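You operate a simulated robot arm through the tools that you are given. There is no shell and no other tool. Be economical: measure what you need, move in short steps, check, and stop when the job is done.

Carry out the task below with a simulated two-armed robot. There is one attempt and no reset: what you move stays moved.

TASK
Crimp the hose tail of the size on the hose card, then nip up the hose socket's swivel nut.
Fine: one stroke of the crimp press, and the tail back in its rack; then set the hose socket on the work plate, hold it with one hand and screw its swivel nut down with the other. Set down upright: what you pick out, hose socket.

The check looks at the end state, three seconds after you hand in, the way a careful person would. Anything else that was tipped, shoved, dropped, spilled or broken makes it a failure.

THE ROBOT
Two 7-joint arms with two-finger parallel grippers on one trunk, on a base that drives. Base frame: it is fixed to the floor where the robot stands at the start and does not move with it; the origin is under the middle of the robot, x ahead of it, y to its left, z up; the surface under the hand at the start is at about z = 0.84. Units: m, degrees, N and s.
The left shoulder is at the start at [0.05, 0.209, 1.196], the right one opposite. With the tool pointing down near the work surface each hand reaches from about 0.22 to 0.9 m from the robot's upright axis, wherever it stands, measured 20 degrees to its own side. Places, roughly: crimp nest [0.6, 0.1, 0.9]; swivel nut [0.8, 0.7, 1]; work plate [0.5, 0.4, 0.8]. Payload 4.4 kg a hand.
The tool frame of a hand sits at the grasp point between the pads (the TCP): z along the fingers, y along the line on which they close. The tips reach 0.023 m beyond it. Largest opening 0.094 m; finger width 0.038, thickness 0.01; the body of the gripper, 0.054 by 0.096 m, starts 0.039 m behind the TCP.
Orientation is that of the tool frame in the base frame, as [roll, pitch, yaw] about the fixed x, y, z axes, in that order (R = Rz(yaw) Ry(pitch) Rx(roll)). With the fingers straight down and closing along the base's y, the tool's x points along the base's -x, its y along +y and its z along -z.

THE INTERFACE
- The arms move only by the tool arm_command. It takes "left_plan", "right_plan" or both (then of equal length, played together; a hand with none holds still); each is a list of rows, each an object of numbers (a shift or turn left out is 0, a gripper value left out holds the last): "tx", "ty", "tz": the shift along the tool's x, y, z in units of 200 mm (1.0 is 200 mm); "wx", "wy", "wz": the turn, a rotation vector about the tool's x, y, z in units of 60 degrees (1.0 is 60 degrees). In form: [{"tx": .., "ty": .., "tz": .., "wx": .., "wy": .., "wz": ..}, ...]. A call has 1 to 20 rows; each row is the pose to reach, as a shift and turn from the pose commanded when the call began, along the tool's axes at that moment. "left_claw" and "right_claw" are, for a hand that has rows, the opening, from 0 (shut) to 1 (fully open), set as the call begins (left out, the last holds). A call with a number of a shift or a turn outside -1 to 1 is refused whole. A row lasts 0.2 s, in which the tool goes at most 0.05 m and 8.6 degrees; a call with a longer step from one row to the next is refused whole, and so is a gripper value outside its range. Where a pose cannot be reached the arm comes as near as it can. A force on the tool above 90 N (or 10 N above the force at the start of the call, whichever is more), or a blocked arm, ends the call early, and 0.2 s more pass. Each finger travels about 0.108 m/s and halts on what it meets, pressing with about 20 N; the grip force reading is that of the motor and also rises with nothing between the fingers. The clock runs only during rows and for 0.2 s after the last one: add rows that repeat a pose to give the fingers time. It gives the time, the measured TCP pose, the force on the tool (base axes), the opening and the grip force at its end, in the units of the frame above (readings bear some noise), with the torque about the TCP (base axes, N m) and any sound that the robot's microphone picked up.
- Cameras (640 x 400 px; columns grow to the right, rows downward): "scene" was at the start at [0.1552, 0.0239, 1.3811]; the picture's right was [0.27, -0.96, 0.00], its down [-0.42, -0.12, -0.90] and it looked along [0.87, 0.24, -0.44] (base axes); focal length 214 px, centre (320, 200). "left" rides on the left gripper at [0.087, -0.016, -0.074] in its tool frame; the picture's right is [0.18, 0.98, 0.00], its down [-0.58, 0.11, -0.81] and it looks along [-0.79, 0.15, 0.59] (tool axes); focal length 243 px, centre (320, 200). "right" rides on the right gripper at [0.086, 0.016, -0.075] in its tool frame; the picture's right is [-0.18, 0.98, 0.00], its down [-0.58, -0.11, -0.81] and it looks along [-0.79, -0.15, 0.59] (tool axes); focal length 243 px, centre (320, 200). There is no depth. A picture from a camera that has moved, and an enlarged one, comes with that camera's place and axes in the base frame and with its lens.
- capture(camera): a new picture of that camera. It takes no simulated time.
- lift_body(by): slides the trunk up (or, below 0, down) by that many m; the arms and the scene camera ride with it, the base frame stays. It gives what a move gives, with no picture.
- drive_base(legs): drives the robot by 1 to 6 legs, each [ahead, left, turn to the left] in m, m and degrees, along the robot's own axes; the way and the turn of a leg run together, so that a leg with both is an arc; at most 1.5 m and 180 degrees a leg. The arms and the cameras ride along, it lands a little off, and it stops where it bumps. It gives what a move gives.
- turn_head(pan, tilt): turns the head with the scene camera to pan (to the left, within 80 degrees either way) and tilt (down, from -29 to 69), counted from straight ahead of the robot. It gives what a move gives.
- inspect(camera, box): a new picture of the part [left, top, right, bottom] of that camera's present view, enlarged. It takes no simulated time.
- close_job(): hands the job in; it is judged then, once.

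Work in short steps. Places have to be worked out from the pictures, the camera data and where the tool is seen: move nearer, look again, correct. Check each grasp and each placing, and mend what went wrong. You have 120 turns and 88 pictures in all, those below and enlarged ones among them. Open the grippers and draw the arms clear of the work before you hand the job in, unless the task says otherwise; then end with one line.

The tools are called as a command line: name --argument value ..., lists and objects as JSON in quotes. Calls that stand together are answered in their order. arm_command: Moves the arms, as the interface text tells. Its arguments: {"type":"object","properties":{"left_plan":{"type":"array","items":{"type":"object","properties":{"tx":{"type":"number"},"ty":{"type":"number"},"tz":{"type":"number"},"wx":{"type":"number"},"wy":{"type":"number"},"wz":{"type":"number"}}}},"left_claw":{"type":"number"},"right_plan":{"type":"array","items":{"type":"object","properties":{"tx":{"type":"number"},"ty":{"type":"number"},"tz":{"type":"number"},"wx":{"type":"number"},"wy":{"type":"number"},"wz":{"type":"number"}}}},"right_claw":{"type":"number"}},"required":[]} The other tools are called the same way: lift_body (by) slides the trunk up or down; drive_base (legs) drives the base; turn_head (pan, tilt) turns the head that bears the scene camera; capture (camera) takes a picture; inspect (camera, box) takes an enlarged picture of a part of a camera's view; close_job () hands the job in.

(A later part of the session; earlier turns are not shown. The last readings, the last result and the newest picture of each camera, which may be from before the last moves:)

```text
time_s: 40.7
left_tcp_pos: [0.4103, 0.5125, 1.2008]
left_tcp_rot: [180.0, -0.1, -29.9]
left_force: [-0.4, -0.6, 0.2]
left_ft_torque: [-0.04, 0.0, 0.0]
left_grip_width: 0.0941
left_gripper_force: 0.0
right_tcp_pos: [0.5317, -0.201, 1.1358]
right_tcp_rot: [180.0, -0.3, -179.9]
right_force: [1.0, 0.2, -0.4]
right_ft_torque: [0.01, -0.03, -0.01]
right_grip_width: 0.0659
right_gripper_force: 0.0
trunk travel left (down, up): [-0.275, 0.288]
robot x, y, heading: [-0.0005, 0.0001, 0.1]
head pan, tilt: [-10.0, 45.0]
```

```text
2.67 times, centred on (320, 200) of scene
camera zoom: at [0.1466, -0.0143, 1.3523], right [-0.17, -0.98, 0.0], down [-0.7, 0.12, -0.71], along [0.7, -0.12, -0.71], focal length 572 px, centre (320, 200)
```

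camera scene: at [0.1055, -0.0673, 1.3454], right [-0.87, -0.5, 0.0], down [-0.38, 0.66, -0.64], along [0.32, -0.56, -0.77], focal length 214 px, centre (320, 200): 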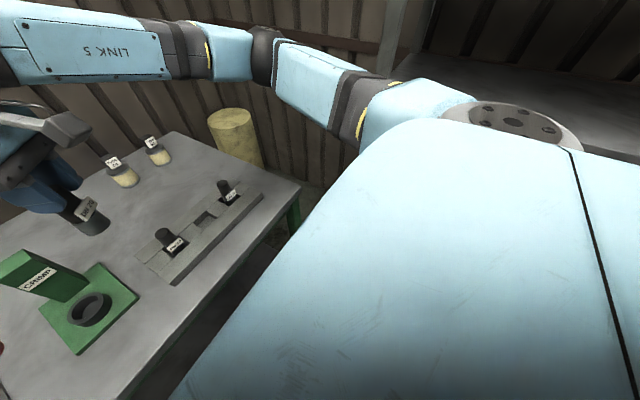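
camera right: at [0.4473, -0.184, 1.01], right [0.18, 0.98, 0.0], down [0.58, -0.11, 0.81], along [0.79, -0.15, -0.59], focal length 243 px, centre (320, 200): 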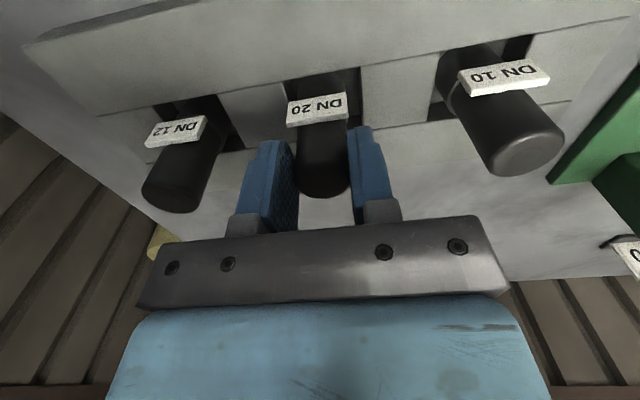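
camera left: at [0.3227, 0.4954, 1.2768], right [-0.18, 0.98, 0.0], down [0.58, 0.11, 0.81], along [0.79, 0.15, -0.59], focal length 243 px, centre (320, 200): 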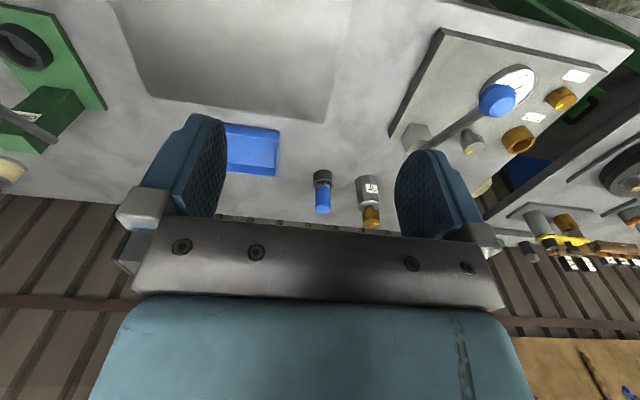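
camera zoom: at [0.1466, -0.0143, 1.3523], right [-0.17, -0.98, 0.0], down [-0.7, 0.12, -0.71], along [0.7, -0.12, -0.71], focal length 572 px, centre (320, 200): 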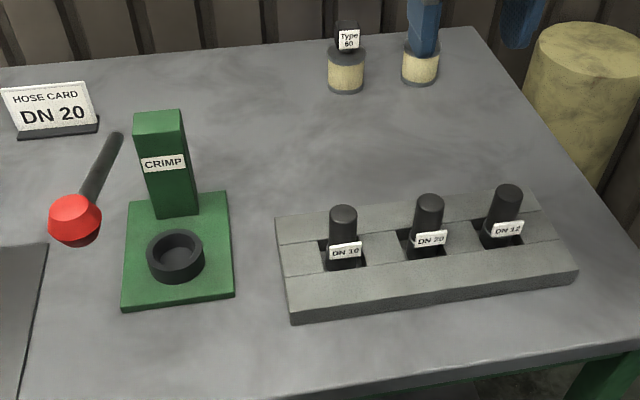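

All three tails stand properly and the lever is unchanged. I retract the right hand and unwind the left hand's yaw in legal steps.

arm_command --right_plan '[{"tx": 0.17}, {"tx": 0.34, "ty": -0.1}, {"tx": 0.5, "ty": -0.25}, {"tx": 0.65, "ty": -0.4}, {"tx": 0.8, "ty": -0.55}, {"tx": 0.9, "ty": -0.7}, {"tx": 0.9, "ty": -0.7}]' --left_plan '[{"wz": 0.14}, {"wz": 0.28}, {"wz": 0.42}, {"wz": 0.56}, {"wz": 0.7}, {"wz": 0.84}, {"wz": 0.84}]'

arm_command --left_plan '[{"wz": 0.14}, {"wz": 0.28}, {"wz": 0.42}, {"wz": 0.56}, {"wz": 0.7}, {"wz": 0.83}, {"wz": 0.83}]'

arm_command --left_plan '[{"wz": 0.14}, {"wz": 0.28}, {"wz": 0.42}, {"wz": 0.56}, {"wz": 0.7}, {"wz": 0.828}, {"wz": 0.828}]'

drive_base --legs '[[0, -0.15, 0]]'

```text
time_s: 42.5
left_tcp_pos: [0.3331, 0.5893, 1.1952]
left_tcp_rot: [179.8, -0.9, -72.0]
left_force: [-2.5, -0.2, 2.0]
left_ft_torque: [0.01, -0.18, -0.01]
left_grip_width: 0.094
left_gripper_force: 0.2
right_tcp_pos: [0.404, -0.2497, 1.1418]
right_tcp_rot: [179.8, -0.5, -169.3]
right_force: [-0.8, -0.4, -0.7]
right_ft_torque: [-0.03, -0.1, 0.0]
right_grip_width: 0.0657
right_gripper_force: 0.1
trunk travel left (down, up): [-0.275, 0.288]
robot x, y, heading: [-0.0053, 0.01, 8.6]
head pan, tilt: [-10.0, 45.0]
stopped in row 7 (left hand): the arm was blocked; the commanded pose is now the measured one
```

```text
time_s: 44.3
left_tcp_pos: [0.3302, 0.5903, 1.1923]
left_tcp_rot: [-179.4, -0.8, -121.8]
left_force: [-1.0, 0.3, -0.5]
left_ft_torque: [-0.03, -0.04, -0.01]
left_grip_width: 0.094
left_gripper_force: 0.0
right_tcp_pos: [0.4026, -0.249, 1.1421]
right_tcp_rot: [-180.0, -0.4, -169.1]
right_force: [-1.0, -0.4, 1.7]
right_ft_torque: [-0.02, 0.0, -0.01]
right_grip_width: 0.0657
right_gripper_force: 0.0
trunk travel left (down, up): [-0.275, 0.288]
robot x, y, heading: [-0.0007, 0.0049, 8.3]
head pan, tilt: [-10.0, 45.0]
stopped in row 7 (left hand): the arm was blocked; the commanded pose is now the measured one
```

```text
time_s: 45.9
left_tcp_pos: [0.335, 0.5898, 1.1878]
left_tcp_rot: [-178.8, -0.4, -171.8]
left_force: [-1.1, 0.3, 0.2]
left_ft_torque: [0.02, -0.03, -0.01]
left_grip_width: 0.0938
left_gripper_force: 0.1
right_tcp_pos: [0.4044, -0.2509, 1.14]
right_tcp_rot: [-179.9, -0.7, -169.5]
right_force: [-0.5, -0.7, 0.0]
right_ft_torque: [0.03, 0.0, 0.02]
right_grip_width: 0.0661
right_gripper_force: 0.1
trunk travel left (down, up): [-0.275, 0.288]
robot x, y, heading: [-0.0013, 0.0053, 8.4]
head pan, tilt: [-10.0, 45.0]
```

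```text
time_s: 46.6
left_tcp_pos: [0.3263, 0.5884, 1.1939]
left_tcp_rot: [-179.1, 0.1, -171.4]
left_force: [-0.1, 0.0, 0.3]
left_ft_torque: [-0.02, -0.01, 0.0]
left_grip_width: 0.094
left_gripper_force: 0.1
right_tcp_pos: [0.4014, -0.2487, 1.1414]
right_tcp_rot: [179.7, -0.3, -168.8]
right_force: [-0.8, 0.3, -0.4]
right_ft_torque: [0.01, 0.0, -0.02]
right_grip_width: 0.0658
right_gripper_force: 0.0
trunk travel left (down, up): [-0.275, 0.288]
robot x, y, heading: [0.0004, 0.0021, 8.6]
head pan, tilt: [-10.0, 45.0]
stopped in leg 1: the robot was blocked; the commanded pose is now the measured one
```

The base got turned by 8.5° and the arm reports a block: something on the right side is in contact, probably the right elbow. I look there.

turn_head --pan -75 --tilt 15

capture --camera "scene"

turn_head --pan -25 --tilt 40

capture --camera "scene"

```text
time_s: 48.0
left_tcp_pos: [0.3301, 0.5889, 1.191]
left_tcp_rot: [-179.0, -0.2, -171.6]
left_force: [0.5, 0.9, 0.1]
left_ft_torque: [0.01, -0.03, 0.0]
left_grip_width: 0.094
left_gripper_force: 0.0
right_tcp_pos: [0.4026, -0.2502, 1.1394]
right_tcp_rot: [179.9, -0.7, -169.0]
right_force: [0.3, 0.0, -0.2]
right_ft_torque: [-0.03, -0.01, -0.02]
right_grip_width: 0.0658
right_gripper_force: 0.0
trunk travel left (down, up): [-0.275, 0.288]
robot x, y, heading: [0.001, 0.0032, 8.5]
head pan, tilt: [-75.0, 15.0]
```

```text
59 pictures are left
camera scene: at [0.103, -0.0515, 1.4001], right [-0.92, -0.4, 0.01], down [-0.1, 0.22, -0.97], along [0.39, -0.89, -0.24], focal length 214 px, centre (320, 200)
```

scene: 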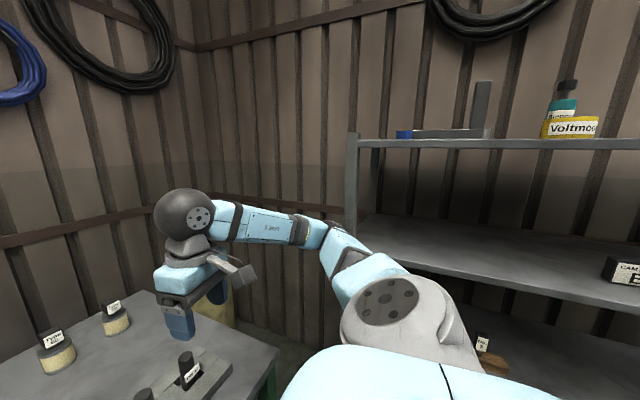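

```text
time_s: 49.2
left_tcp_pos: [0.3305, 0.5877, 1.19]
left_tcp_rot: [-178.8, -0.1, -171.6]
left_force: [-0.1, 0.5, -1.0]
left_ft_torque: [-0.03, -0.01, 0.03]
left_grip_width: 0.0942
left_gripper_force: 0.2
right_tcp_pos: [0.4036, -0.2498, 1.1404]
right_tcp_rot: [179.7, -0.6, -169.0]
right_force: [0.5, 1.2, -0.1]
right_ft_torque: [0.02, 0.0, -0.02]
right_grip_width: 0.0655
right_gripper_force: 0.1
trunk travel left (down, up): [-0.275, 0.288]
robot x, y, heading: [0.0009, -0.0001, 8.3]
head pan, tilt: [-25.0, 40.0]
```

```text
58 pictures are left
camera scene: at [0.1472, 0.0089, 1.3596], right [-0.29, -0.96, 0.02], down [-0.62, 0.17, -0.77], along [0.73, -0.23, -0.64], focal length 214 px, centre (320, 200)
```

scene: 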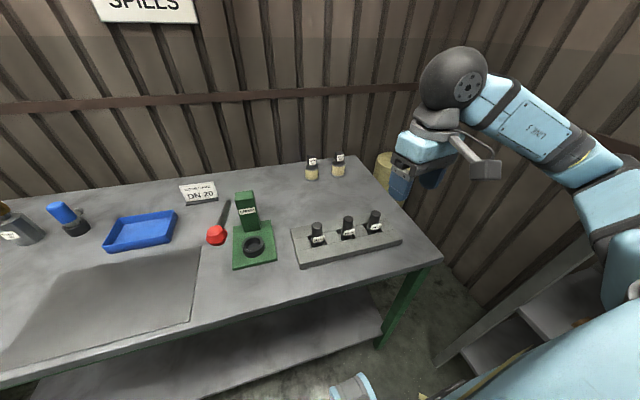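

The right elbow is against the shelving on the right. I bring the right hand forward-left to free it, then turn the base back.

arm_command --right_plan '[{"tx": -0.12, "ty": 0.12}, {"tx": -0.25, "ty": 0.25}, {"tx": -0.38, "ty": 0.38}, {"tx": -0.5, "ty": 0.51}, {"tx": -0.63, "ty": 0.64}, {"tx": -0.63, "ty": 0.64}]'

drive_base --legs '[[0, 0, -8.4]]'

```text
time_s: 50.6
left_tcp_pos: [0.3297, 0.5695, 1.2024]
left_tcp_rot: [179.9, 0.0, -171.7]
left_force: [-0.6, 0.1, 0.5]
left_ft_torque: [0.01, 0.02, 0.0]
left_grip_width: 0.0944
left_gripper_force: 0.1
right_tcp_pos: [0.5047, -0.1166, 1.1389]
right_tcp_rot: [178.6, -0.4, -169.1]
right_force: [0.2, 0.2, -1.0]
right_ft_torque: [0.01, -0.03, 0.01]
right_grip_width: 0.0658
right_gripper_force: 0.0
trunk travel left (down, up): [-0.275, 0.288]
robot x, y, heading: [-0.0002, 0.0078, 8.4]
head pan, tilt: [-25.0, 40.0]
```

```text
time_s: 51.6
left_tcp_pos: [0.4085, 0.5162, 1.2028]
left_tcp_rot: [180.0, 0.0, -179.9]
left_force: [-1.0, 0.0, -0.7]
left_ft_torque: [0.04, 0.01, -0.01]
left_grip_width: 0.094
left_gripper_force: 0.0
right_tcp_pos: [0.4823, -0.1896, 1.1377]
right_tcp_rot: [178.8, -0.4, -177.4]
right_force: [-0.4, -1.3, -0.2]
right_ft_torque: [-0.01, 0.0, 0.02]
right_grip_width: 0.066
right_gripper_force: 0.0
trunk travel left (down, up): [-0.275, 0.288]
robot x, y, heading: [-0.0027, 0.0035, 0.2]
head pan, tilt: [-25.0, 40.0]
```

Base is back to heading 0. I park the right hand high and outward (extended, so the elbow stays off the shelf), watching for base motion.

arm_command --right_plan '[{"tz": -0.2}, {"tz": -0.4}, {"tz": -0.6, "tx": -0.1}, {"tz": -0.8, "tx": -0.2}, {"tz": -1.0, "tx": -0.3, "ty": -0.1}, {"tz": -1.0, "tx": -0.45, "ty": -0.25}, {"tz": -1.0, "tx": -0.6, "ty": -0.4}, {"tz": -1.0, "tx": -0.7, "ty": -0.6}, {"tz": -1.0, "tx": -0.7, "ty": -0.6}]'

arm_command --left_plan '[{"ty": -0.2, "tx": -0.05}, {"ty": -0.4, "tx": -0.1}, {"ty": -0.6, "tx": -0.15}, {"ty": -0.8, "tx": -0.2}, {"ty": -1.0, "tx": -0.25}]'

arm_command --left_plan '[{"ty": -0.2, "tx": -0.05}, {"ty": -0.4, "tx": -0.1}, {"ty": -0.6, "tx": -0.15}, {"ty": -0.8, "tx": -0.2}, {"ty": -1.0, "tx": -0.25}]'

capture --camera "scene"

```text
time_s: 53.6
left_tcp_pos: [0.4088, 0.518, 1.2019]
left_tcp_rot: [-179.9, 0.0, -179.9]
left_force: [0.2, -0.3, 0.5]
left_ft_torque: [-0.02, 0.05, 0.0]
left_grip_width: 0.0939
left_gripper_force: 0.1
right_tcp_pos: [0.6262, -0.3058, 1.3326]
right_tcp_rot: [178.9, -0.5, -177.4]
right_force: [0.2, 0.5, -0.2]
right_ft_torque: [0.02, -0.01, -0.03]
right_grip_width: 0.0658
right_gripper_force: 0.1
trunk travel left (down, up): [-0.275, 0.288]
robot x, y, heading: [-0.0014, 0.0012, 0.2]
head pan, tilt: [-25.0, 40.0]
```

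```text
time_s: 54.8
left_tcp_pos: [0.46, 0.3165, 1.2032]
left_tcp_rot: [179.8, -0.1, -179.9]
left_force: [0.5, -0.7, -0.7]
left_ft_torque: [0.01, 0.03, -0.01]
left_grip_width: 0.0942
left_gripper_force: 0.1
right_tcp_pos: [0.6263, -0.3091, 1.3311]
right_tcp_rot: [178.6, -0.4, -177.4]
right_force: [0.4, -0.1, -0.1]
right_ft_torque: [-0.01, 0.02, -0.03]
right_grip_width: 0.066
right_gripper_force: 0.0
trunk travel left (down, up): [-0.275, 0.288]
robot x, y, heading: [0.0017, 0.0023, 0.3]
head pan, tilt: [-25.0, 40.0]
```

```text
time_s: 56.0
left_tcp_pos: [0.5117, 0.1298, 1.2015]
left_tcp_rot: [180.0, 0.0, -179.8]
left_force: [0.5, 0.8, -0.8]
left_ft_torque: [0.02, 0.02, -0.04]
left_grip_width: 0.0938
left_gripper_force: 0.1
left hand out of reach, approached as far as the arm can: row 5
right_tcp_pos: [0.6284, -0.3073, 1.3322]
right_tcp_rot: [178.7, -0.5, -177.3]
right_force: [0.4, 0.0, -0.8]
right_ft_torque: [-0.04, 0.0, -0.01]
right_grip_width: 0.0659
right_gripper_force: 0.0
trunk travel left (down, up): [-0.275, 0.288]
robot x, y, heading: [0.0012, 0.004, -0.1]
head pan, tilt: [-25.0, 40.0]
```

```text
57 pictures are left
camera scene: at [0.146, -0.0319, 1.3593], right [-0.42, -0.91, 0.0], down [-0.58, 0.27, -0.77], along [0.69, -0.32, -0.64], focal length 214 px, centre (320, 200)
```

scene: 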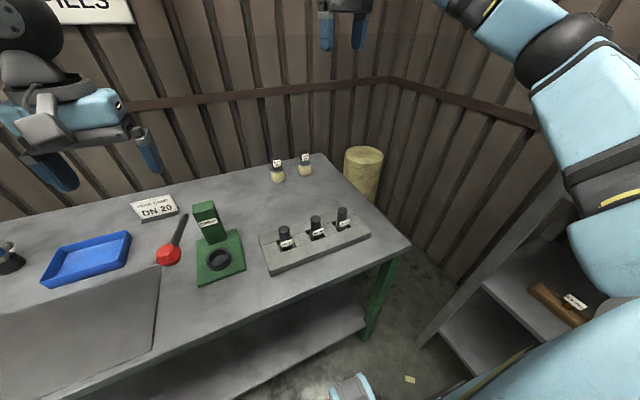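

The left arm is in an awkward posture and can't cross over. With the right hand at φ=-90°, though, the rod would pass through the gap between gripper body and camera box. I withdraw the left hand and test the right arm's reach for that above the nest, empty.

arm_command --left_plan '[{"ty": 0.2, "tx": 0.05}, {"ty": 0.4, "tx": 0.1}, {"ty": 0.6, "tx": 0.15}, {"ty": 0.8, "tx": 0.2}, {"ty": 1.0, "tx": 0.25}, {"ty": 1.0, "tx": 0.3}, {"ty": 1.0, "tx": 0.3}]' --right_plan '[{"tz": 0.05, "wz": 0.13}, {"tx": 0.08, "ty": 0.2, "tz": 0.1, "wz": 0.26}, {"tx": 0.16, "ty": 0.4, "tz": 0.18, "wz": 0.39}, {"tx": 0.24, "ty": 0.6, "tz": 0.26, "wz": 0.52}, {"tx": 0.32, "ty": 0.8, "tz": 0.34, "wz": 0.65}, {"tx": 0.385, "ty": 1.0, "tz": 0.4, "wz": 0.75}, {"tx": 0.385, "ty": 1.0, "tz": 0.4, "wz": 0.75}]'

```text
time_s: 57.6
left_tcp_pos: [0.4451, 0.3269, 1.2041]
left_tcp_rot: [180.0, 0.0, -180.0]
left_force: [-0.1, -0.5, -0.4]
left_ft_torque: [0.03, -0.03, 0.02]
left_grip_width: 0.0939
left_gripper_force: 0.0
right_tcp_pos: [0.5411, -0.1086, 1.2584]
right_tcp_rot: [179.2, -1.1, 137.7]
right_force: [-0.3, -0.7, -0.6]
right_ft_torque: [0.03, -0.01, -0.03]
right_grip_width: 0.0659
right_gripper_force: 0.0
trunk travel left (down, up): [-0.275, 0.288]
robot x, y, heading: [-0.0039, 0.0042, 0.2]
head pan, tilt: [-25.0, 40.0]
```

Reachable so far; I continue to (0.565, 0.07, 1.17) with yaw 90.

arm_command --right_plan '[{"tx": 0.08, "ty": 0.11, "tz": 0.07, "wz": 0.12}, {"tx": 0.17, "ty": 0.25, "tz": 0.14, "wz": 0.25}, {"tx": 0.26, "ty": 0.38, "tz": 0.21, "wz": 0.38}, {"tx": 0.35, "ty": 0.5, "tz": 0.28, "wz": 0.52}, {"tx": 0.44, "ty": 0.62, "tz": 0.36, "wx": 0.007, "wy": -0.009, "wz": 0.66}, {"tx": 0.514, "ty": 0.743, "tz": 0.44, "wx": 0.013, "wy": -0.018, "wz": 0.795}, {"tx": 0.514, "ty": 0.743, "tz": 0.44, "wx": 0.013, "wy": -0.018, "wz": 0.795}]'

capture --camera "right"

turn_head --pan 10 --tilt 40

inspect --camera "scene" --box '[240, 80, 480, 240]'

```text
time_s: 59.2
left_tcp_pos: [0.4463, 0.3268, 1.2032]
left_tcp_rot: [179.9, 0.0, -179.8]
left_force: [-0.1, 0.0, 0.5]
left_ft_torque: [0.04, -0.02, 0.02]
left_grip_width: 0.0939
left_gripper_force: 0.1
right_tcp_pos: [0.566, 0.0717, 1.177]
right_tcp_rot: [-179.3, 0.0, 89.8]
right_force: [0.6, 0.2, 0.1]
right_ft_torque: [0.01, -0.01, 0.01]
right_grip_width: 0.0658
right_gripper_force: 0.0
trunk travel left (down, up): [-0.275, 0.288]
robot x, y, heading: [0.0022, 0.0034, 0.3]
head pan, tilt: [-25.0, 40.0]
```

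```text
56 pictures are left
camera right: at [0.5817, 0.1583, 1.2496], right [0.98, -0.19, -0.01], down [-0.1, -0.58, 0.81], along [-0.16, -0.79, -0.59], focal length 243 px, centre (320, 200)
```

right: 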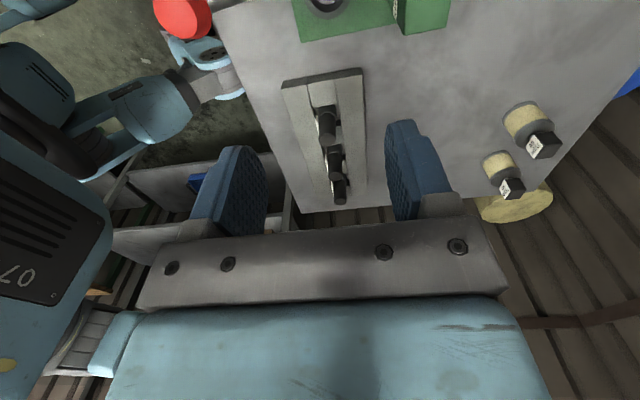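

```text
time_s: 60.2
left_tcp_pos: [0.4454, 0.3287, 1.2018]
left_tcp_rot: [179.9, 0.0, -179.8]
left_force: [-0.1, 1.0, 0.2]
left_ft_torque: [-0.02, 0.01, -0.03]
left_grip_width: 0.0942
left_gripper_force: 0.0
right_tcp_pos: [0.5649, 0.0721, 1.1765]
right_tcp_rot: [-179.3, 0.0, 89.8]
right_force: [-0.1, 0.5, -0.3]
right_ft_torque: [0.0, 0.01, 0.0]
right_grip_width: 0.0658
right_gripper_force: 0.1
trunk travel left (down, up): [-0.275, 0.288]
robot x, y, heading: [-0.0018, 0.002, 0.1]
head pan, tilt: [10.0, 40.0]
```

```text
2.50 times, centred on (360, 160) of scene
camera zoom: at [0.1503, 0.018, 1.3596], right [0.18, -0.98, 0.0], down [-0.63, -0.11, -0.77], along [0.75, 0.13, -0.64], focal length 536 px, centre (220, 300)
```

zoom: 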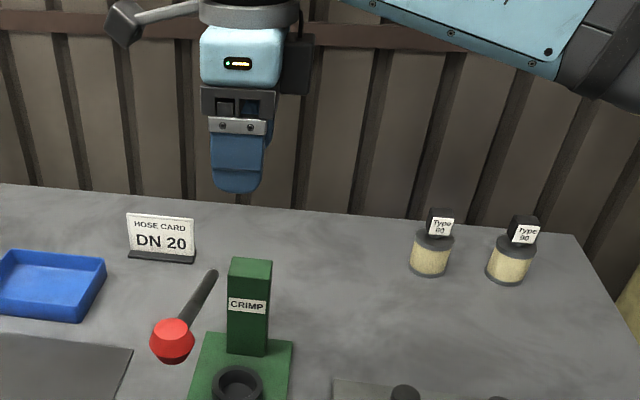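

Reach is exact and the view confirms a roomy slot between gripper body and camera box. I'll grip the tail directly at this yaw (fingers along x, above the label), so no turning is needed. Moving over the DN 20 tail.

arm_command --right_plan '[{"tx": -0.22, "ty": -0.03}, {"tx": -0.44, "ty": -0.06}, {"tx": -0.66, "ty": -0.1}, {"tx": -0.88, "ty": -0.13, "tz": 0.05}, {"tx": -1.0, "ty": -0.16, "tz": 0.15}, {"tx": -1.0, "ty": -0.16, "tz": 0.15}]'

arm_command --right_plan '[{"tx": -0.2, "tz": 0.1}, {"tx": -0.345, "tz": 0.25}, {"tx": -0.345, "tz": 0.31}, {"tx": -0.345, "tz": 0.31}]'

capture --camera "right"

turn_head --pan -8 --tilt 45

inspect --camera "scene" --box '[240, 100, 480, 260]'

```text
time_s: 61.6
left_tcp_pos: [0.4454, 0.3283, 1.2032]
left_tcp_rot: [180.0, 0.0, -179.9]
left_force: [0.3, -1.0, -0.1]
left_ft_torque: [-0.01, 0.01, 0.0]
left_grip_width: 0.0941
left_gripper_force: 0.1
right_tcp_pos: [0.5338, -0.1267, 1.1456]
right_tcp_rot: [-179.3, 0.0, 90.0]
right_force: [0.0, 0.0, 0.1]
right_ft_torque: [-0.02, 0.02, 0.02]
right_grip_width: 0.0659
right_gripper_force: 0.1
trunk travel left (down, up): [-0.275, 0.288]
robot x, y, heading: [0.0016, 0.0035, 0.1]
head pan, tilt: [10.0, 40.0]
```

```text
time_s: 62.6
left_tcp_pos: [0.4458, 0.3276, 1.2027]
left_tcp_rot: [180.0, 0.0, -179.9]
left_force: [-0.6, 0.1, -0.3]
left_ft_torque: [0.0, -0.01, 0.02]
left_grip_width: 0.094
left_gripper_force: 0.0
right_tcp_pos: [0.5311, -0.1967, 1.0825]
right_tcp_rot: [-179.4, 0.0, 89.9]
right_force: [0.0, -0.4, 0.5]
right_ft_torque: [-0.01, 0.01, -0.01]
right_grip_width: 0.0658
right_gripper_force: 0.0
trunk travel left (down, up): [-0.275, 0.288]
robot x, y, heading: [-0.0022, 0.0039, 0.2]
head pan, tilt: [10.0, 40.0]
```

```text
54 pictures are left
camera right: at [0.5488, -0.1093, 1.1564], right [0.98, -0.19, -0.01], down [-0.1, -0.58, 0.81], along [-0.16, -0.79, -0.59], focal length 243 px, centre (320, 200)
```

right: 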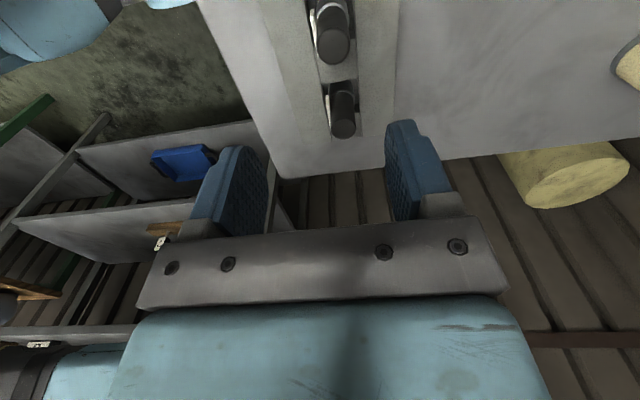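

```text
time_s: 63.4
left_tcp_pos: [0.4465, 0.3282, 1.2029]
left_tcp_rot: [-180.0, -0.1, -179.9]
left_force: [-0.1, 0.4, -0.2]
left_ft_torque: [-0.03, -0.01, 0.0]
left_grip_width: 0.0941
left_gripper_force: 0.1
right_tcp_pos: [0.5321, -0.1953, 1.0837]
right_tcp_rot: [-179.2, 0.0, 89.9]
right_force: [-0.3, -0.3, -0.2]
right_ft_torque: [0.0, -0.01, 0.04]
right_grip_width: 0.0657
right_gripper_force: 0.1
trunk travel left (down, up): [-0.275, 0.288]
robot x, y, heading: [-0.0018, 0.0031, 0.2]
head pan, tilt: [-8.0, 45.0]
```

```text
2.50 times, centred on (360, 180) of scene
camera zoom: at [0.1472, -0.0079, 1.3523], right [-0.14, -0.99, 0.0], down [-0.7, 0.1, -0.71], along [0.7, -0.1, -0.71], focal length 536 px, centre (220, 250)
```

zoom: 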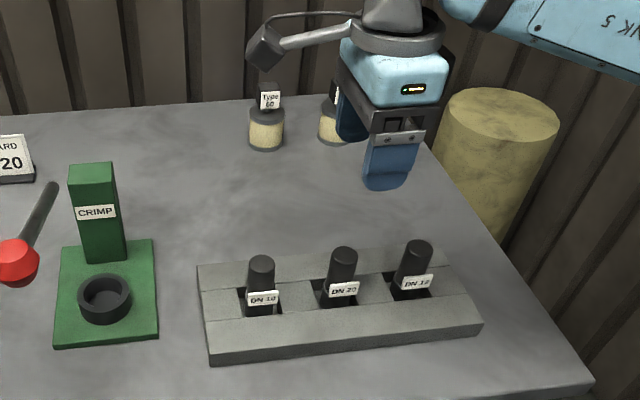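

Centred over the tail within a few millimetres. Descending to TCP z≈0.939 (tips just above the label) and checking before closing.

arm_command --right_plan '[{"tx": -0.006, "ty": 0.012, "tz": 0.15, "wx": -0.013}, {"tx": -0.006, "ty": 0.012, "tz": 0.3, "wx": -0.013}, {"tx": -0.006, "ty": 0.012, "tz": 0.45, "wx": -0.013}, {"tx": -0.006, "ty": 0.012, "tz": 0.6, "wx": -0.013}, {"tx": -0.006, "ty": 0.012, "tz": 0.68, "wx": -0.013}, {"tx": -0.006, "ty": 0.012, "tz": 0.72, "wx": -0.013}, {"tx": -0.006, "ty": 0.012, "tz": 0.72, "wx": -0.013}]'

capture --camera "right"

inspect --camera "scene" --box '[300, 140, 440, 250]'

```text
time_s: 65.0
left_tcp_pos: [0.4455, 0.3279, 1.203]
left_tcp_rot: [-180.0, -0.1, -179.8]
left_force: [-0.3, 0.1, 0.8]
left_ft_torque: [-0.02, 0.01, 0.02]
left_grip_width: 0.0938
left_gripper_force: 0.1
right_tcp_pos: [0.5336, -0.1992, 0.939]
right_tcp_rot: [179.9, 0.0, 90.0]
right_force: [0.6, -0.2, 0.8]
right_ft_torque: [-0.03, 0.02, -0.01]
right_grip_width: 0.0658
right_gripper_force: 0.1
trunk travel left (down, up): [-0.275, 0.288]
robot x, y, heading: [0.0016, -0.0001, 0.3]
head pan, tilt: [-8.0, 45.0]
```

```text
52 pictures are left
camera right: at [0.5494, -0.1122, 1.0134], right [0.98, -0.19, 0.0], down [-0.11, -0.58, 0.81], along [-0.15, -0.79, -0.59], focal length 243 px, centre (320, 200)
```

right: 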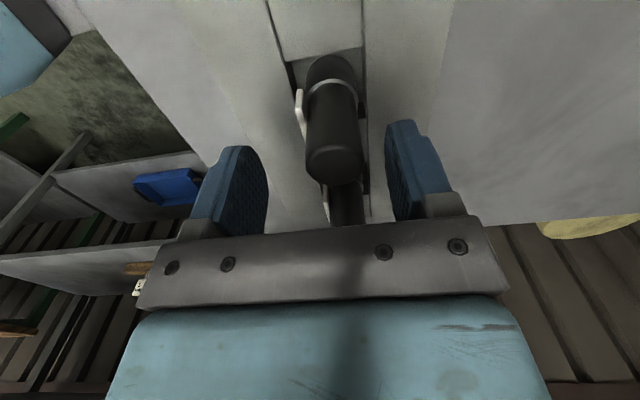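

```text
3.64 times, centred on (370, 195) of scene
camera zoom: at [0.1471, -0.0079, 1.3523], right [-0.14, -0.99, 0.0], down [-0.7, 0.1, -0.71], along [0.7, -0.1, -0.71], focal length 780 px, centre (138, 218)
```

zoom: 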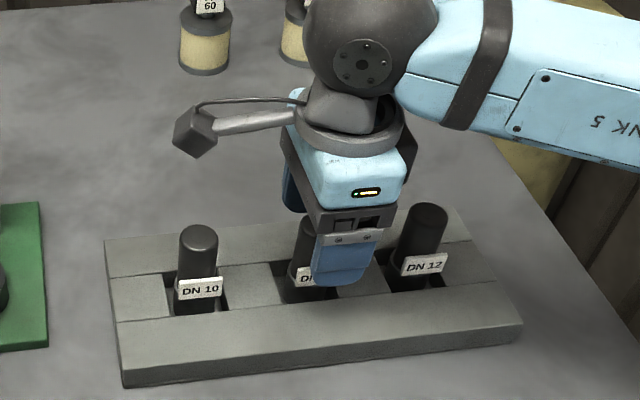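

The tail is about 7 mm to +x and +y of the hand centre; I correct that and close.

arm_command --right_plan '[{"tx": 0.032, "ty": 0.03}, {"tx": 0.032, "ty": 0.03}]'

arm_command --right_plan '[{}, {}, {}, {}]' --right_claw 0

capture --camera "right"

```text
time_s: 65.6
left_tcp_pos: [0.4448, 0.3277, 1.2024]
left_tcp_rot: [180.0, 0.0, -179.9]
left_force: [-0.5, 0.3, 0.3]
left_ft_torque: [-0.01, -0.03, -0.02]
left_grip_width: 0.0939
left_gripper_force: 0.0
right_tcp_pos: [0.5382, -0.1934, 0.9401]
right_tcp_rot: [180.0, 0.1, 89.9]
right_force: [-0.1, -0.1, 0.0]
right_ft_torque: [0.0, 0.01, 0.02]
right_grip_width: 0.0658
right_gripper_force: 0.1
trunk travel left (down, up): [-0.275, 0.288]
robot x, y, heading: [0.0001, 0.001, 0.1]
head pan, tilt: [-8.0, 45.0]
```

```text
time_s: 66.6
left_tcp_pos: [0.4459, 0.3277, 1.2023]
left_tcp_rot: [179.9, 0.0, -180.0]
left_force: [0.6, -1.7, -0.1]
left_ft_torque: [-0.03, -0.01, 0.01]
left_grip_width: 0.094
left_gripper_force: 0.0
right_tcp_pos: [0.5383, -0.1937, 0.94]
right_tcp_rot: [179.9, -0.1, 89.8]
right_force: [0.3, 0.4, 0.3]
right_ft_torque: [0.0, -0.06, 0.0]
right_grip_width: 0.0292
right_gripper_force: 19.9
trunk travel left (down, up): [-0.275, 0.288]
robot x, y, heading: [0.0017, 0.0002, 0.2]
head pan, tilt: [-8.0, 45.0]
```

```text
50 pictures are left
camera right: at [0.5549, -0.1063, 1.0134], right [0.98, -0.19, 0.0], down [-0.11, -0.58, 0.81], along [-0.15, -0.79, -0.59], focal length 243 px, centre (320, 200)
```

right: 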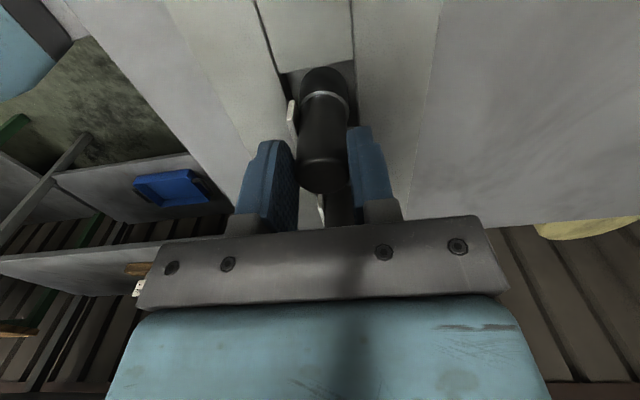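

Gripped well at 29.2 mm (grasp pose 0.538, -0.1935, 0.940, yaw 90). Lifting to about 1.16 m and carrying it over the nest.

arm_command --right_plan '[{"tz": -0.1}, {"tz": -0.2}, {"tz": -0.35}, {"tz": -0.5}, {"tz": -0.65}, {"tz": -0.8}, {"tz": -1.0}]'

arm_command --right_plan '[{"tx": 0.15, "tz": -0.1, "ty": 0.02}, {"tx": 0.35, "tz": -0.1, "ty": 0.05}, {"tx": 0.55, "tz": -0.1, "ty": 0.08}, {"tx": 0.75, "tz": -0.1, "ty": 0.1}, {"tx": 0.9, "tz": -0.1, "ty": 0.12}, {"tx": 1.0, "tz": -0.1, "ty": 0.13}]'

arm_command --right_plan '[{"tx": 0.15}, {"tx": 0.31}, {"tx": 0.31}]'

capture --camera "right"

turn_head --pan 12 --tilt 40

inspect --camera "scene" --box '[220, 100, 460, 260]'

```text
time_s: 68.2
left_tcp_pos: [0.4461, 0.3289, 1.2023]
left_tcp_rot: [180.0, 0.0, -180.0]
left_force: [0.1, 0.3, 0.0]
left_ft_torque: [-0.03, 0.04, -0.03]
left_grip_width: 0.094
left_gripper_force: 0.0
right_tcp_pos: [0.5386, -0.1899, 1.1393]
right_tcp_rot: [179.8, 0.2, 90.0]
right_force: [-0.5, 0.5, -1.0]
right_ft_torque: [0.0, 0.02, -0.03]
right_grip_width: 0.0293
right_gripper_force: 19.5
trunk travel left (down, up): [-0.275, 0.288]
robot x, y, heading: [-0.0009, 0.0017, 0.3]
head pan, tilt: [-8.0, 45.0]
```

```text
time_s: 69.6
left_tcp_pos: [0.4455, 0.3291, 1.2026]
left_tcp_rot: [180.0, -0.1, -179.9]
left_force: [-0.4, -0.2, 0.5]
left_ft_torque: [-0.02, -0.01, 0.01]
left_grip_width: 0.0941
left_gripper_force: 0.1
right_tcp_pos: [0.564, 0.0102, 1.1596]
right_tcp_rot: [179.9, 0.1, 89.8]
right_force: [0.1, -0.1, -1.8]
right_ft_torque: [0.0, -0.02, -0.02]
right_grip_width: 0.0291
right_gripper_force: 20.1
trunk travel left (down, up): [-0.275, 0.288]
robot x, y, heading: [0.0008, 0.0039, 0.1]
head pan, tilt: [-8.0, 45.0]
```

```text
time_s: 70.4
left_tcp_pos: [0.4459, 0.3275, 1.2029]
left_tcp_rot: [179.9, 0.0, -179.9]
left_force: [0.3, 0.3, 0.3]
left_ft_torque: [0.01, -0.01, 0.0]
left_grip_width: 0.0939
left_gripper_force: 0.0
right_tcp_pos: [0.565, 0.0699, 1.1596]
right_tcp_rot: [180.0, 0.0, 89.9]
right_force: [-0.1, -0.3, -3.3]
right_ft_torque: [0.01, 0.01, 0.0]
right_grip_width: 0.0288
right_gripper_force: 20.0
trunk travel left (down, up): [-0.275, 0.288]
robot x, y, heading: [-0.0027, 0.0043, 0.1]
head pan, tilt: [-8.0, 45.0]
```

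```text
49 pictures are left
camera right: at [0.5804, 0.1569, 1.2332], right [0.98, -0.19, 0.0], down [-0.11, -0.58, 0.81], along [-0.15, -0.79, -0.59], focal length 243 px, centre (320, 200)
```

right: 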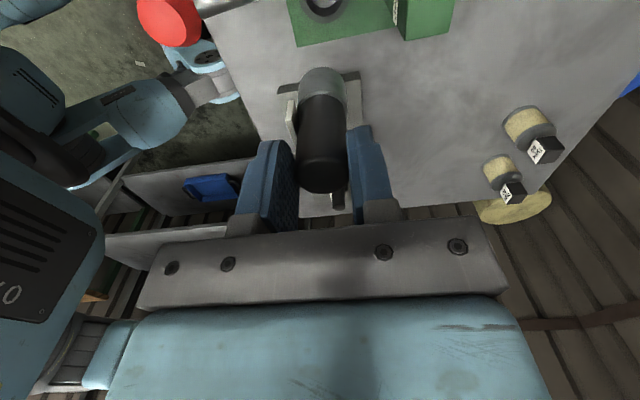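

```text
time_s: 71.2
left_tcp_pos: [0.4481, 0.3279, 1.2016]
left_tcp_rot: [179.9, 0.1, -179.8]
left_force: [-0.7, -0.5, -1.2]
left_ft_torque: [-0.01, 0.01, -0.02]
left_grip_width: 0.0939
left_gripper_force: 0.1
right_tcp_pos: [0.5639, 0.0718, 1.1597]
right_tcp_rot: [179.9, -0.1, 89.9]
right_force: [-0.6, -0.5, -2.9]
right_ft_torque: [0.01, -0.02, 0.0]
right_grip_width: 0.0289
right_gripper_force: 20.5
trunk travel left (down, up): [-0.275, 0.288]
robot x, y, heading: [-0.0005, 0.0048, 0.1]
head pan, tilt: [12.0, 40.0]
```

```text
2.50 times, centred on (340, 180) of scene
camera zoom: at [0.1499, 0.021, 1.3595], right [0.21, -0.98, 0.0], down [-0.63, -0.14, -0.77], along [0.75, 0.16, -0.64], focal length 536 px, centre (270, 250)
```

zoom: 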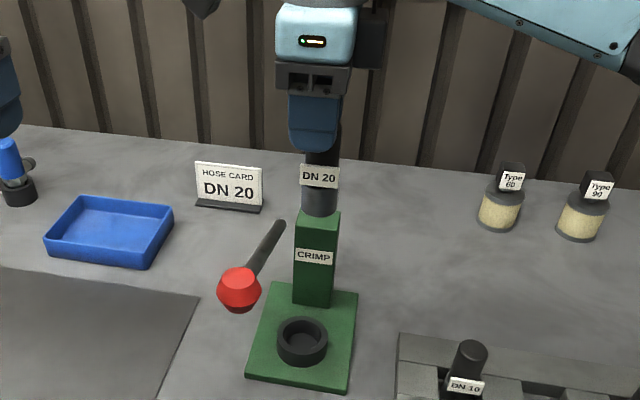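

The tail hangs about 3° tilted toward -y in the grip. I tilt the hand to make it plumb, which also leans the body away from the rod, and descend halfway to look again.

arm_command --right_plan '[{"tx": 0.005, "tz": 0.1, "wy": 0.02}, {"tx": 0.01, "ty": -0.005, "tz": 0.25, "wy": 0.057}, {"tx": 0.01, "ty": -0.005, "tz": 0.4, "wy": 0.057}, {"tx": 0.01, "ty": -0.005, "tz": 0.55, "wy": 0.057}, {"tx": 0.01, "ty": -0.005, "tz": 0.65, "wy": 0.057}, {"tx": 0.01, "ty": -0.005, "tz": 0.65, "wy": 0.057}]'

capture --camera "right"

inspect --camera "scene" --box '[260, 110, 400, 250]'

```text
time_s: 72.7
left_tcp_pos: [0.4457, 0.3283, 1.2019]
left_tcp_rot: [-180.0, 0.0, -179.9]
left_force: [0.7, -0.8, 1.2]
left_ft_torque: [0.02, 0.0, 0.0]
left_grip_width: 0.0938
left_gripper_force: 0.0
right_tcp_pos: [0.5638, 0.0733, 1.0294]
right_tcp_rot: [179.9, -3.4, 89.9]
right_force: [0.0, 0.4, -1.6]
right_ft_torque: [0.01, -0.01, 0.04]
right_grip_width: 0.0289
right_gripper_force: 20.0
trunk travel left (down, up): [-0.275, 0.288]
robot x, y, heading: [0.0002, -0.0017, 0.1]
head pan, tilt: [12.0, 40.0]
```

```text
47 pictures are left
camera right: at [0.5792, 0.1558, 1.1075], right [0.98, -0.18, -0.01], down [-0.11, -0.63, 0.77], along [-0.15, -0.76, -0.64], focal length 243 px, centre (320, 200)
```

right: 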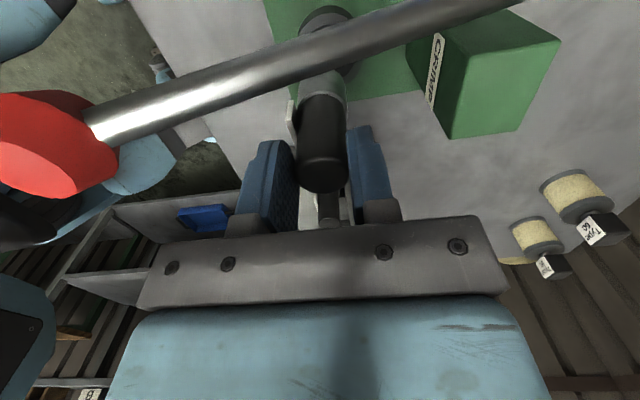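

```text
2.86 times, centred on (330, 180) of scene
camera zoom: at [0.1498, 0.0211, 1.3596], right [0.21, -0.98, 0.0], down [-0.63, -0.14, -0.77], along [0.75, 0.16, -0.64], focal length 613 px, centre (291, 257)
```

zoom: 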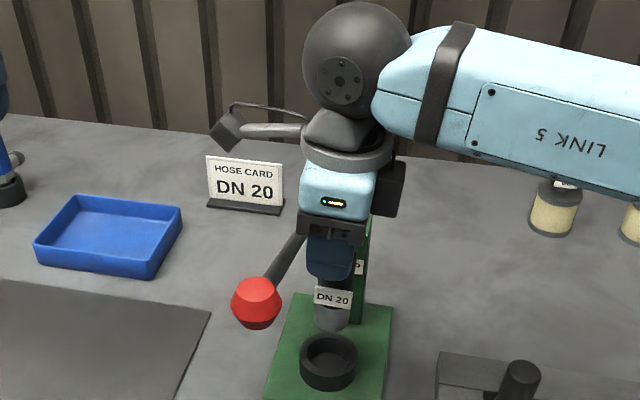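

The tail looks plumb and over the nest in the scene view. I zoom the right camera to check fore-aft alignment before lowering.

inspect --camera "right" --box '[230, 0, 430, 125]'

inspect --camera "scene" --box '[300, 190, 370, 240]'

```text
3.20 times, centred on (330, 62) of right
camera zoom: at [0.5792, 0.1558, 1.1075], right [0.98, -0.18, -0.01], down [-0.11, -0.63, 0.77], along [-0.15, -0.76, -0.64], focal length 776 px, centre (288, 640)
```

zoom: 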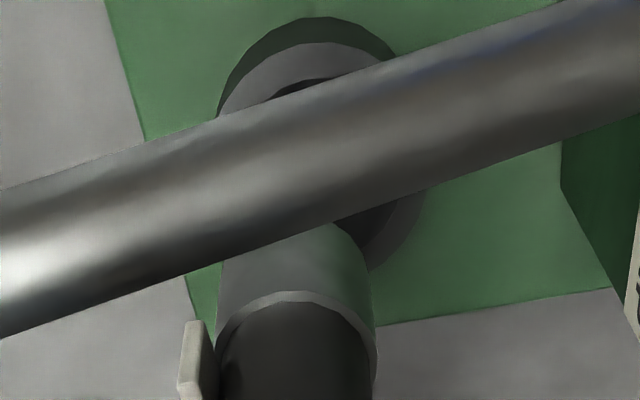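

```text
8.00 times, centred on (335, 215) of scene
camera zoom: at [0.1498, 0.0211, 1.3596], right [0.21, -0.98, 0.0], down [-0.63, -0.14, -0.77], along [0.75, 0.16, -0.64], focal length 1716 px, centre (200, 80)
```

zoom: 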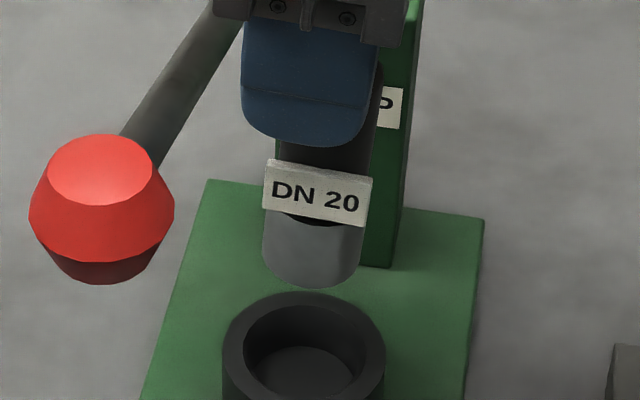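

Cross-checking both views, the tail's bottom is on the nest in y, and the nest is about 5 mm further in x. I shift +5 mm in x, lower 42 mm to just above the rim and look again.

arm_command --right_plan '[{"ty": 0.026}, {"ty": 0.026, "tx": 0.008, "tz": 0.1}, {"ty": 0.026, "tx": 0.018, "tz": 0.21}, {"ty": 0.026, "tx": 0.018, "tz": 0.21}]'

inspect --camera "scene" --box '[295, 180, 375, 240]'

inspect --camera "right" --box '[230, 0, 430, 125]'

```text
time_s: 73.7
left_tcp_pos: [0.4445, 0.3275, 1.2031]
left_tcp_rot: [-180.0, 0.0, -179.9]
left_force: [0.1, 0.2, 0.1]
left_ft_torque: [-0.03, -0.03, 0.03]
left_grip_width: 0.0942
left_gripper_force: 0.0
right_tcp_pos: [0.5697, 0.0804, 0.9883]
right_tcp_rot: [179.9, -3.4, 89.9]
right_force: [0.5, -0.1, -2.2]
right_ft_torque: [-0.02, -0.04, -0.02]
right_grip_width: 0.0291
right_gripper_force: 20.5
trunk travel left (down, up): [-0.275, 0.288]
robot x, y, heading: [0.0026, 0.0061, 0.1]
head pan, tilt: [12.0, 40.0]
```

```text
6.67 times, centred on (335, 210) of scene
camera zoom: at [0.1497, 0.0209, 1.3596], right [0.21, -0.98, 0.0], down [-0.63, -0.14, -0.77], along [0.75, 0.16, -0.64], focal length 1430 px, centre (220, 133)
```

zoom: 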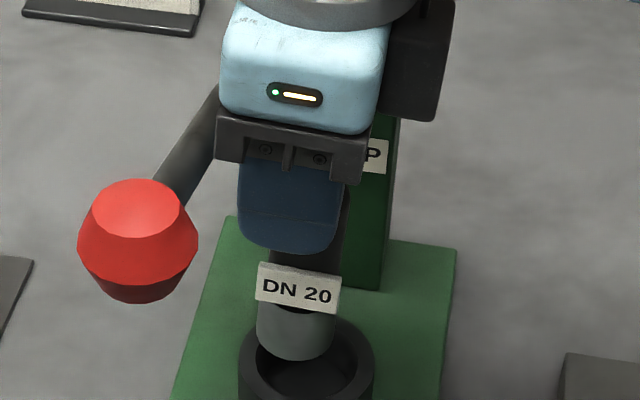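

```text
3.20 times, centred on (330, 62) of right
camera zoom: at [0.5852, 0.1626, 1.0664], right [0.98, -0.18, -0.01], down [-0.11, -0.63, 0.77], along [-0.15, -0.76, -0.64], focal length 776 px, centre (288, 640)
```

zoom: 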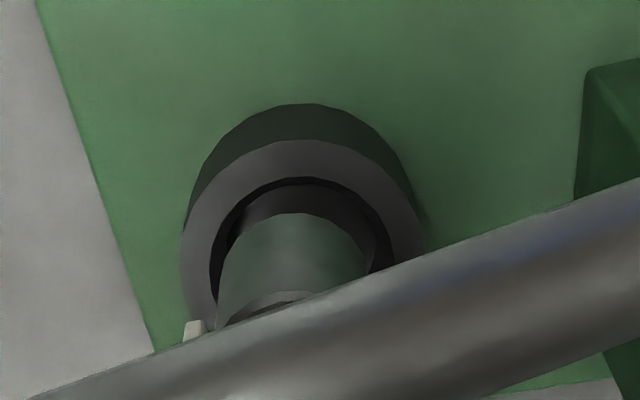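

The tail tip is now about 5 mm too far to +y and 2 mm short in x. I correct that and then lower vertically into the nest by about 25 mm.

arm_command --right_plan '[{"tx": -0.026, "ty": 0.01}, {"tx": -0.026, "ty": 0.01}, {"tx": -0.028, "ty": 0.01, "tz": 0.03}, {"tx": -0.03, "ty": 0.01, "tz": 0.06}, {"tx": -0.032, "ty": 0.01, "tz": 0.09}]'

inspect --camera "scene" --box '[295, 180, 375, 240]'

inspect --camera "right" --box '[200, 0, 440, 150]'

```text
time_s: 74.8
left_tcp_pos: [0.4464, 0.328, 1.2025]
left_tcp_rot: [180.0, 0.1, -179.9]
left_force: [-0.3, 0.2, 0.0]
left_ft_torque: [-0.03, 0.02, -0.01]
left_grip_width: 0.0941
left_gripper_force: 0.0
right_tcp_pos: [0.5712, 0.0744, 0.9685]
right_tcp_rot: [180.0, -3.4, 90.0]
right_force: [0.3, 0.3, -2.2]
right_ft_torque: [0.01, -0.01, 0.04]
right_grip_width: 0.0289
right_gripper_force: 20.0
trunk travel left (down, up): [-0.275, 0.288]
robot x, y, heading: [0.004, 0.0054, -0.0]
head pan, tilt: [12.0, 40.0]
```

```text
6.67 times, centred on (335, 210) of scene
camera zoom: at [0.15, 0.0211, 1.3595], right [0.21, -0.98, 0.0], down [-0.63, -0.14, -0.77], along [0.75, 0.16, -0.64], focal length 1430 px, centre (220, 133)
```

zoom: 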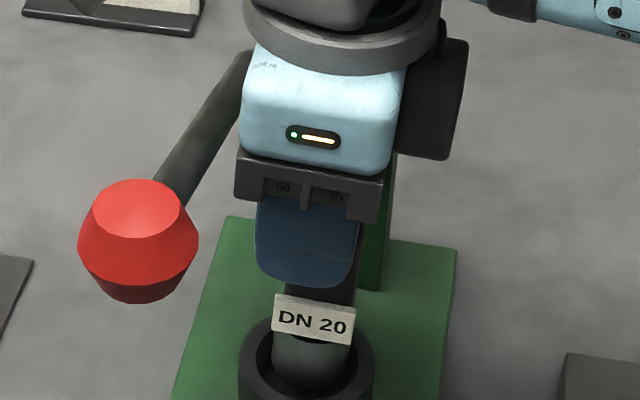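

```text
2.67 times, centred on (320, 75) of right
camera zoom: at [0.587, 0.156, 1.0475], right [0.98, -0.18, -0.01], down [-0.11, -0.63, 0.77], along [-0.15, -0.76, -0.64], focal length 647 px, centre (320, 533)
```

zoom: 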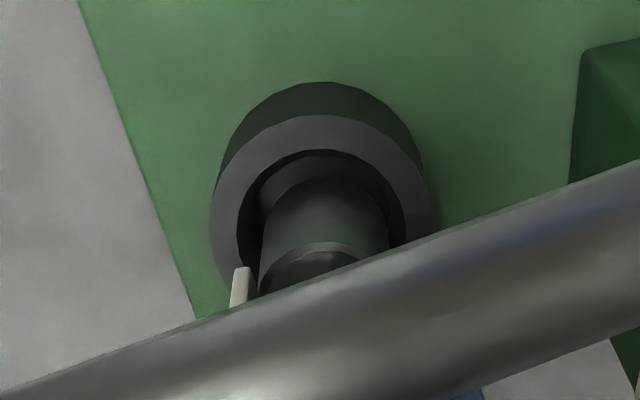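

Centred within 2–3 mm and just entering the cup. I nudge +2 mm in y and lower in small steps until contact.

arm_command --right_plan '[{"tx": 0.01}, {"tx": 0.008, "tz": 0.02}, {"tx": 0.007, "tz": 0.04}, {"tx": 0.006, "tz": 0.06}, {"tx": 0.005, "tz": 0.08}]'

inspect --camera "scene" --box '[295, 180, 375, 240]'

```text
time_s: 76.0
left_tcp_pos: [0.445, 0.3273, 1.2028]
left_tcp_rot: [-180.0, 0.0, -179.9]
left_force: [0.1, -0.3, -1.5]
left_ft_torque: [0.0, -0.01, 0.0]
left_grip_width: 0.0938
left_gripper_force: 0.1
right_tcp_pos: [0.5721, 0.0742, 0.9534]
right_tcp_rot: [179.9, -3.4, 89.9]
right_force: [0.3, -0.8, -3.7]
right_ft_torque: [0.02, 0.02, 0.0]
right_grip_width: 0.0289
right_gripper_force: 20.6
trunk travel left (down, up): [-0.275, 0.288]
robot x, y, heading: [0.0033, 0.0024, 0.0]
head pan, tilt: [12.0, 40.0]
```

```text
6.67 times, centred on (335, 210) of scene
camera zoom: at [0.15, 0.021, 1.3595], right [0.21, -0.98, 0.0], down [-0.63, -0.14, -0.77], along [0.75, 0.16, -0.64], focal length 1430 px, centre (220, 133)
```

zoom: 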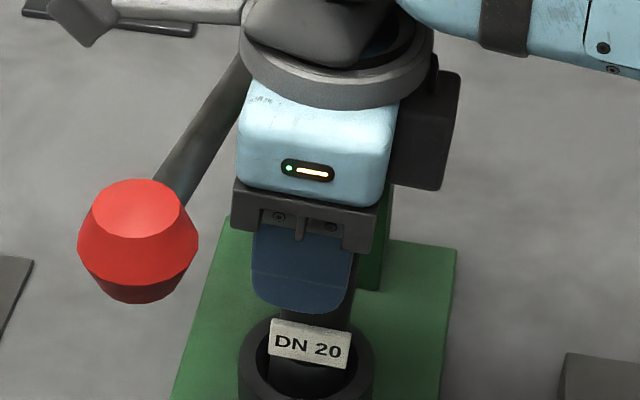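

No contact yet; I continue down in 2 mm steps.

arm_command --right_plan '[{"tx": -0.001, "tz": 0.01}, {"tx": -0.001, "tz": 0.02}, {"tx": -0.002, "tz": 0.03}, {"tx": -0.002, "tz": 0.04}]'

```text
time_s: 77.0
left_tcp_pos: [0.4449, 0.3275, 1.2029]
left_tcp_rot: [-180.0, 0.1, -179.9]
left_force: [-0.4, 0.0, 0.0]
left_ft_torque: [0.0, 0.02, 0.01]
left_grip_width: 0.0938
left_gripper_force: 0.1
right_tcp_pos: [0.5703, 0.0769, 0.9497]
right_tcp_rot: [179.5, -3.6, 90.0]
right_force: [4.6, 2.8, 28.0]
right_ft_torque: [-0.24, -0.27, 0.03]
right_grip_width: 0.0295
right_gripper_force: 20.0
trunk travel left (down, up): [-0.275, 0.288]
robot x, y, heading: [0.0039, 0.0026, 0.4]
head pan, tilt: [12.0, 40.0]
```

28 N contact: it's on the floor of the cup. I relax 3 mm and look before releasing.

arm_command --right_plan '[{"tz": -0.017}, {"tz": -0.017}]'

inspect --camera "scene" --box '[295, 180, 375, 240]'

capture --camera "right"

```text
time_s: 77.7
left_tcp_pos: [0.4452, 0.3274, 1.2036]
left_tcp_rot: [-180.0, 0.1, -179.9]
left_force: [-0.8, -1.2, 0.0]
left_ft_torque: [-0.03, 0.05, 0.0]
left_grip_width: 0.094
left_gripper_force: 0.1
right_tcp_pos: [0.5698, 0.0745, 0.9506]
right_tcp_rot: [179.9, -3.4, 89.9]
right_force: [1.4, 4.7, 12.2]
right_ft_torque: [0.18, 0.01, 0.0]
right_grip_width: 0.0292
right_gripper_force: 20.8
trunk travel left (down, up): [-0.275, 0.288]
robot x, y, heading: [0.0008, 0.0036, 0.2]
head pan, tilt: [12.0, 40.0]
```

```text
6.67 times, centred on (335, 210) of scene
camera zoom: at [0.1485, 0.0214, 1.3596], right [0.21, -0.98, 0.0], down [-0.63, -0.14, -0.77], along [0.75, 0.16, -0.64], focal length 1430 px, centre (220, 133)
```

zoom: 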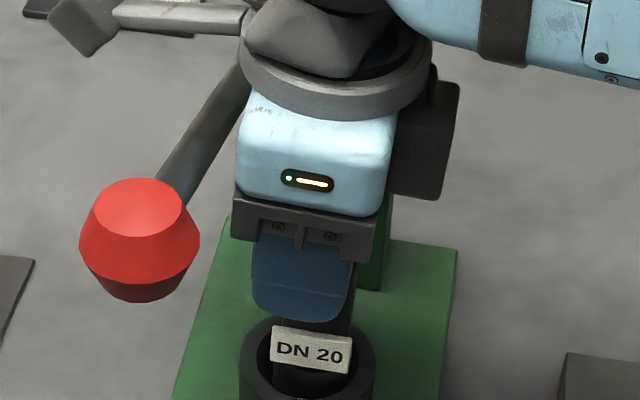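

```text
37 pictures are left
camera right: at [0.586, 0.1575, 1.0278], right [0.98, -0.18, -0.01], down [-0.11, -0.63, 0.77], along [-0.15, -0.76, -0.64], focal length 243 px, centre (320, 200)
```

right: 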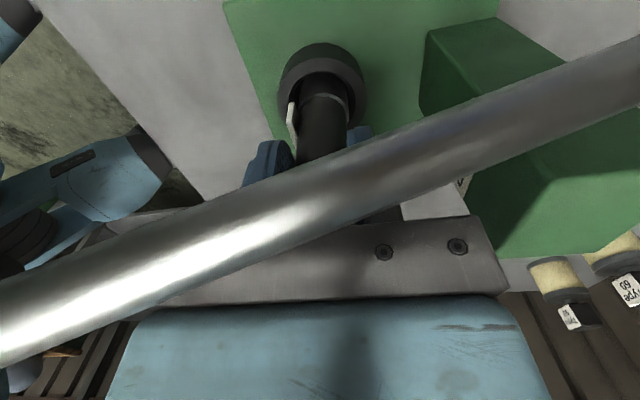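

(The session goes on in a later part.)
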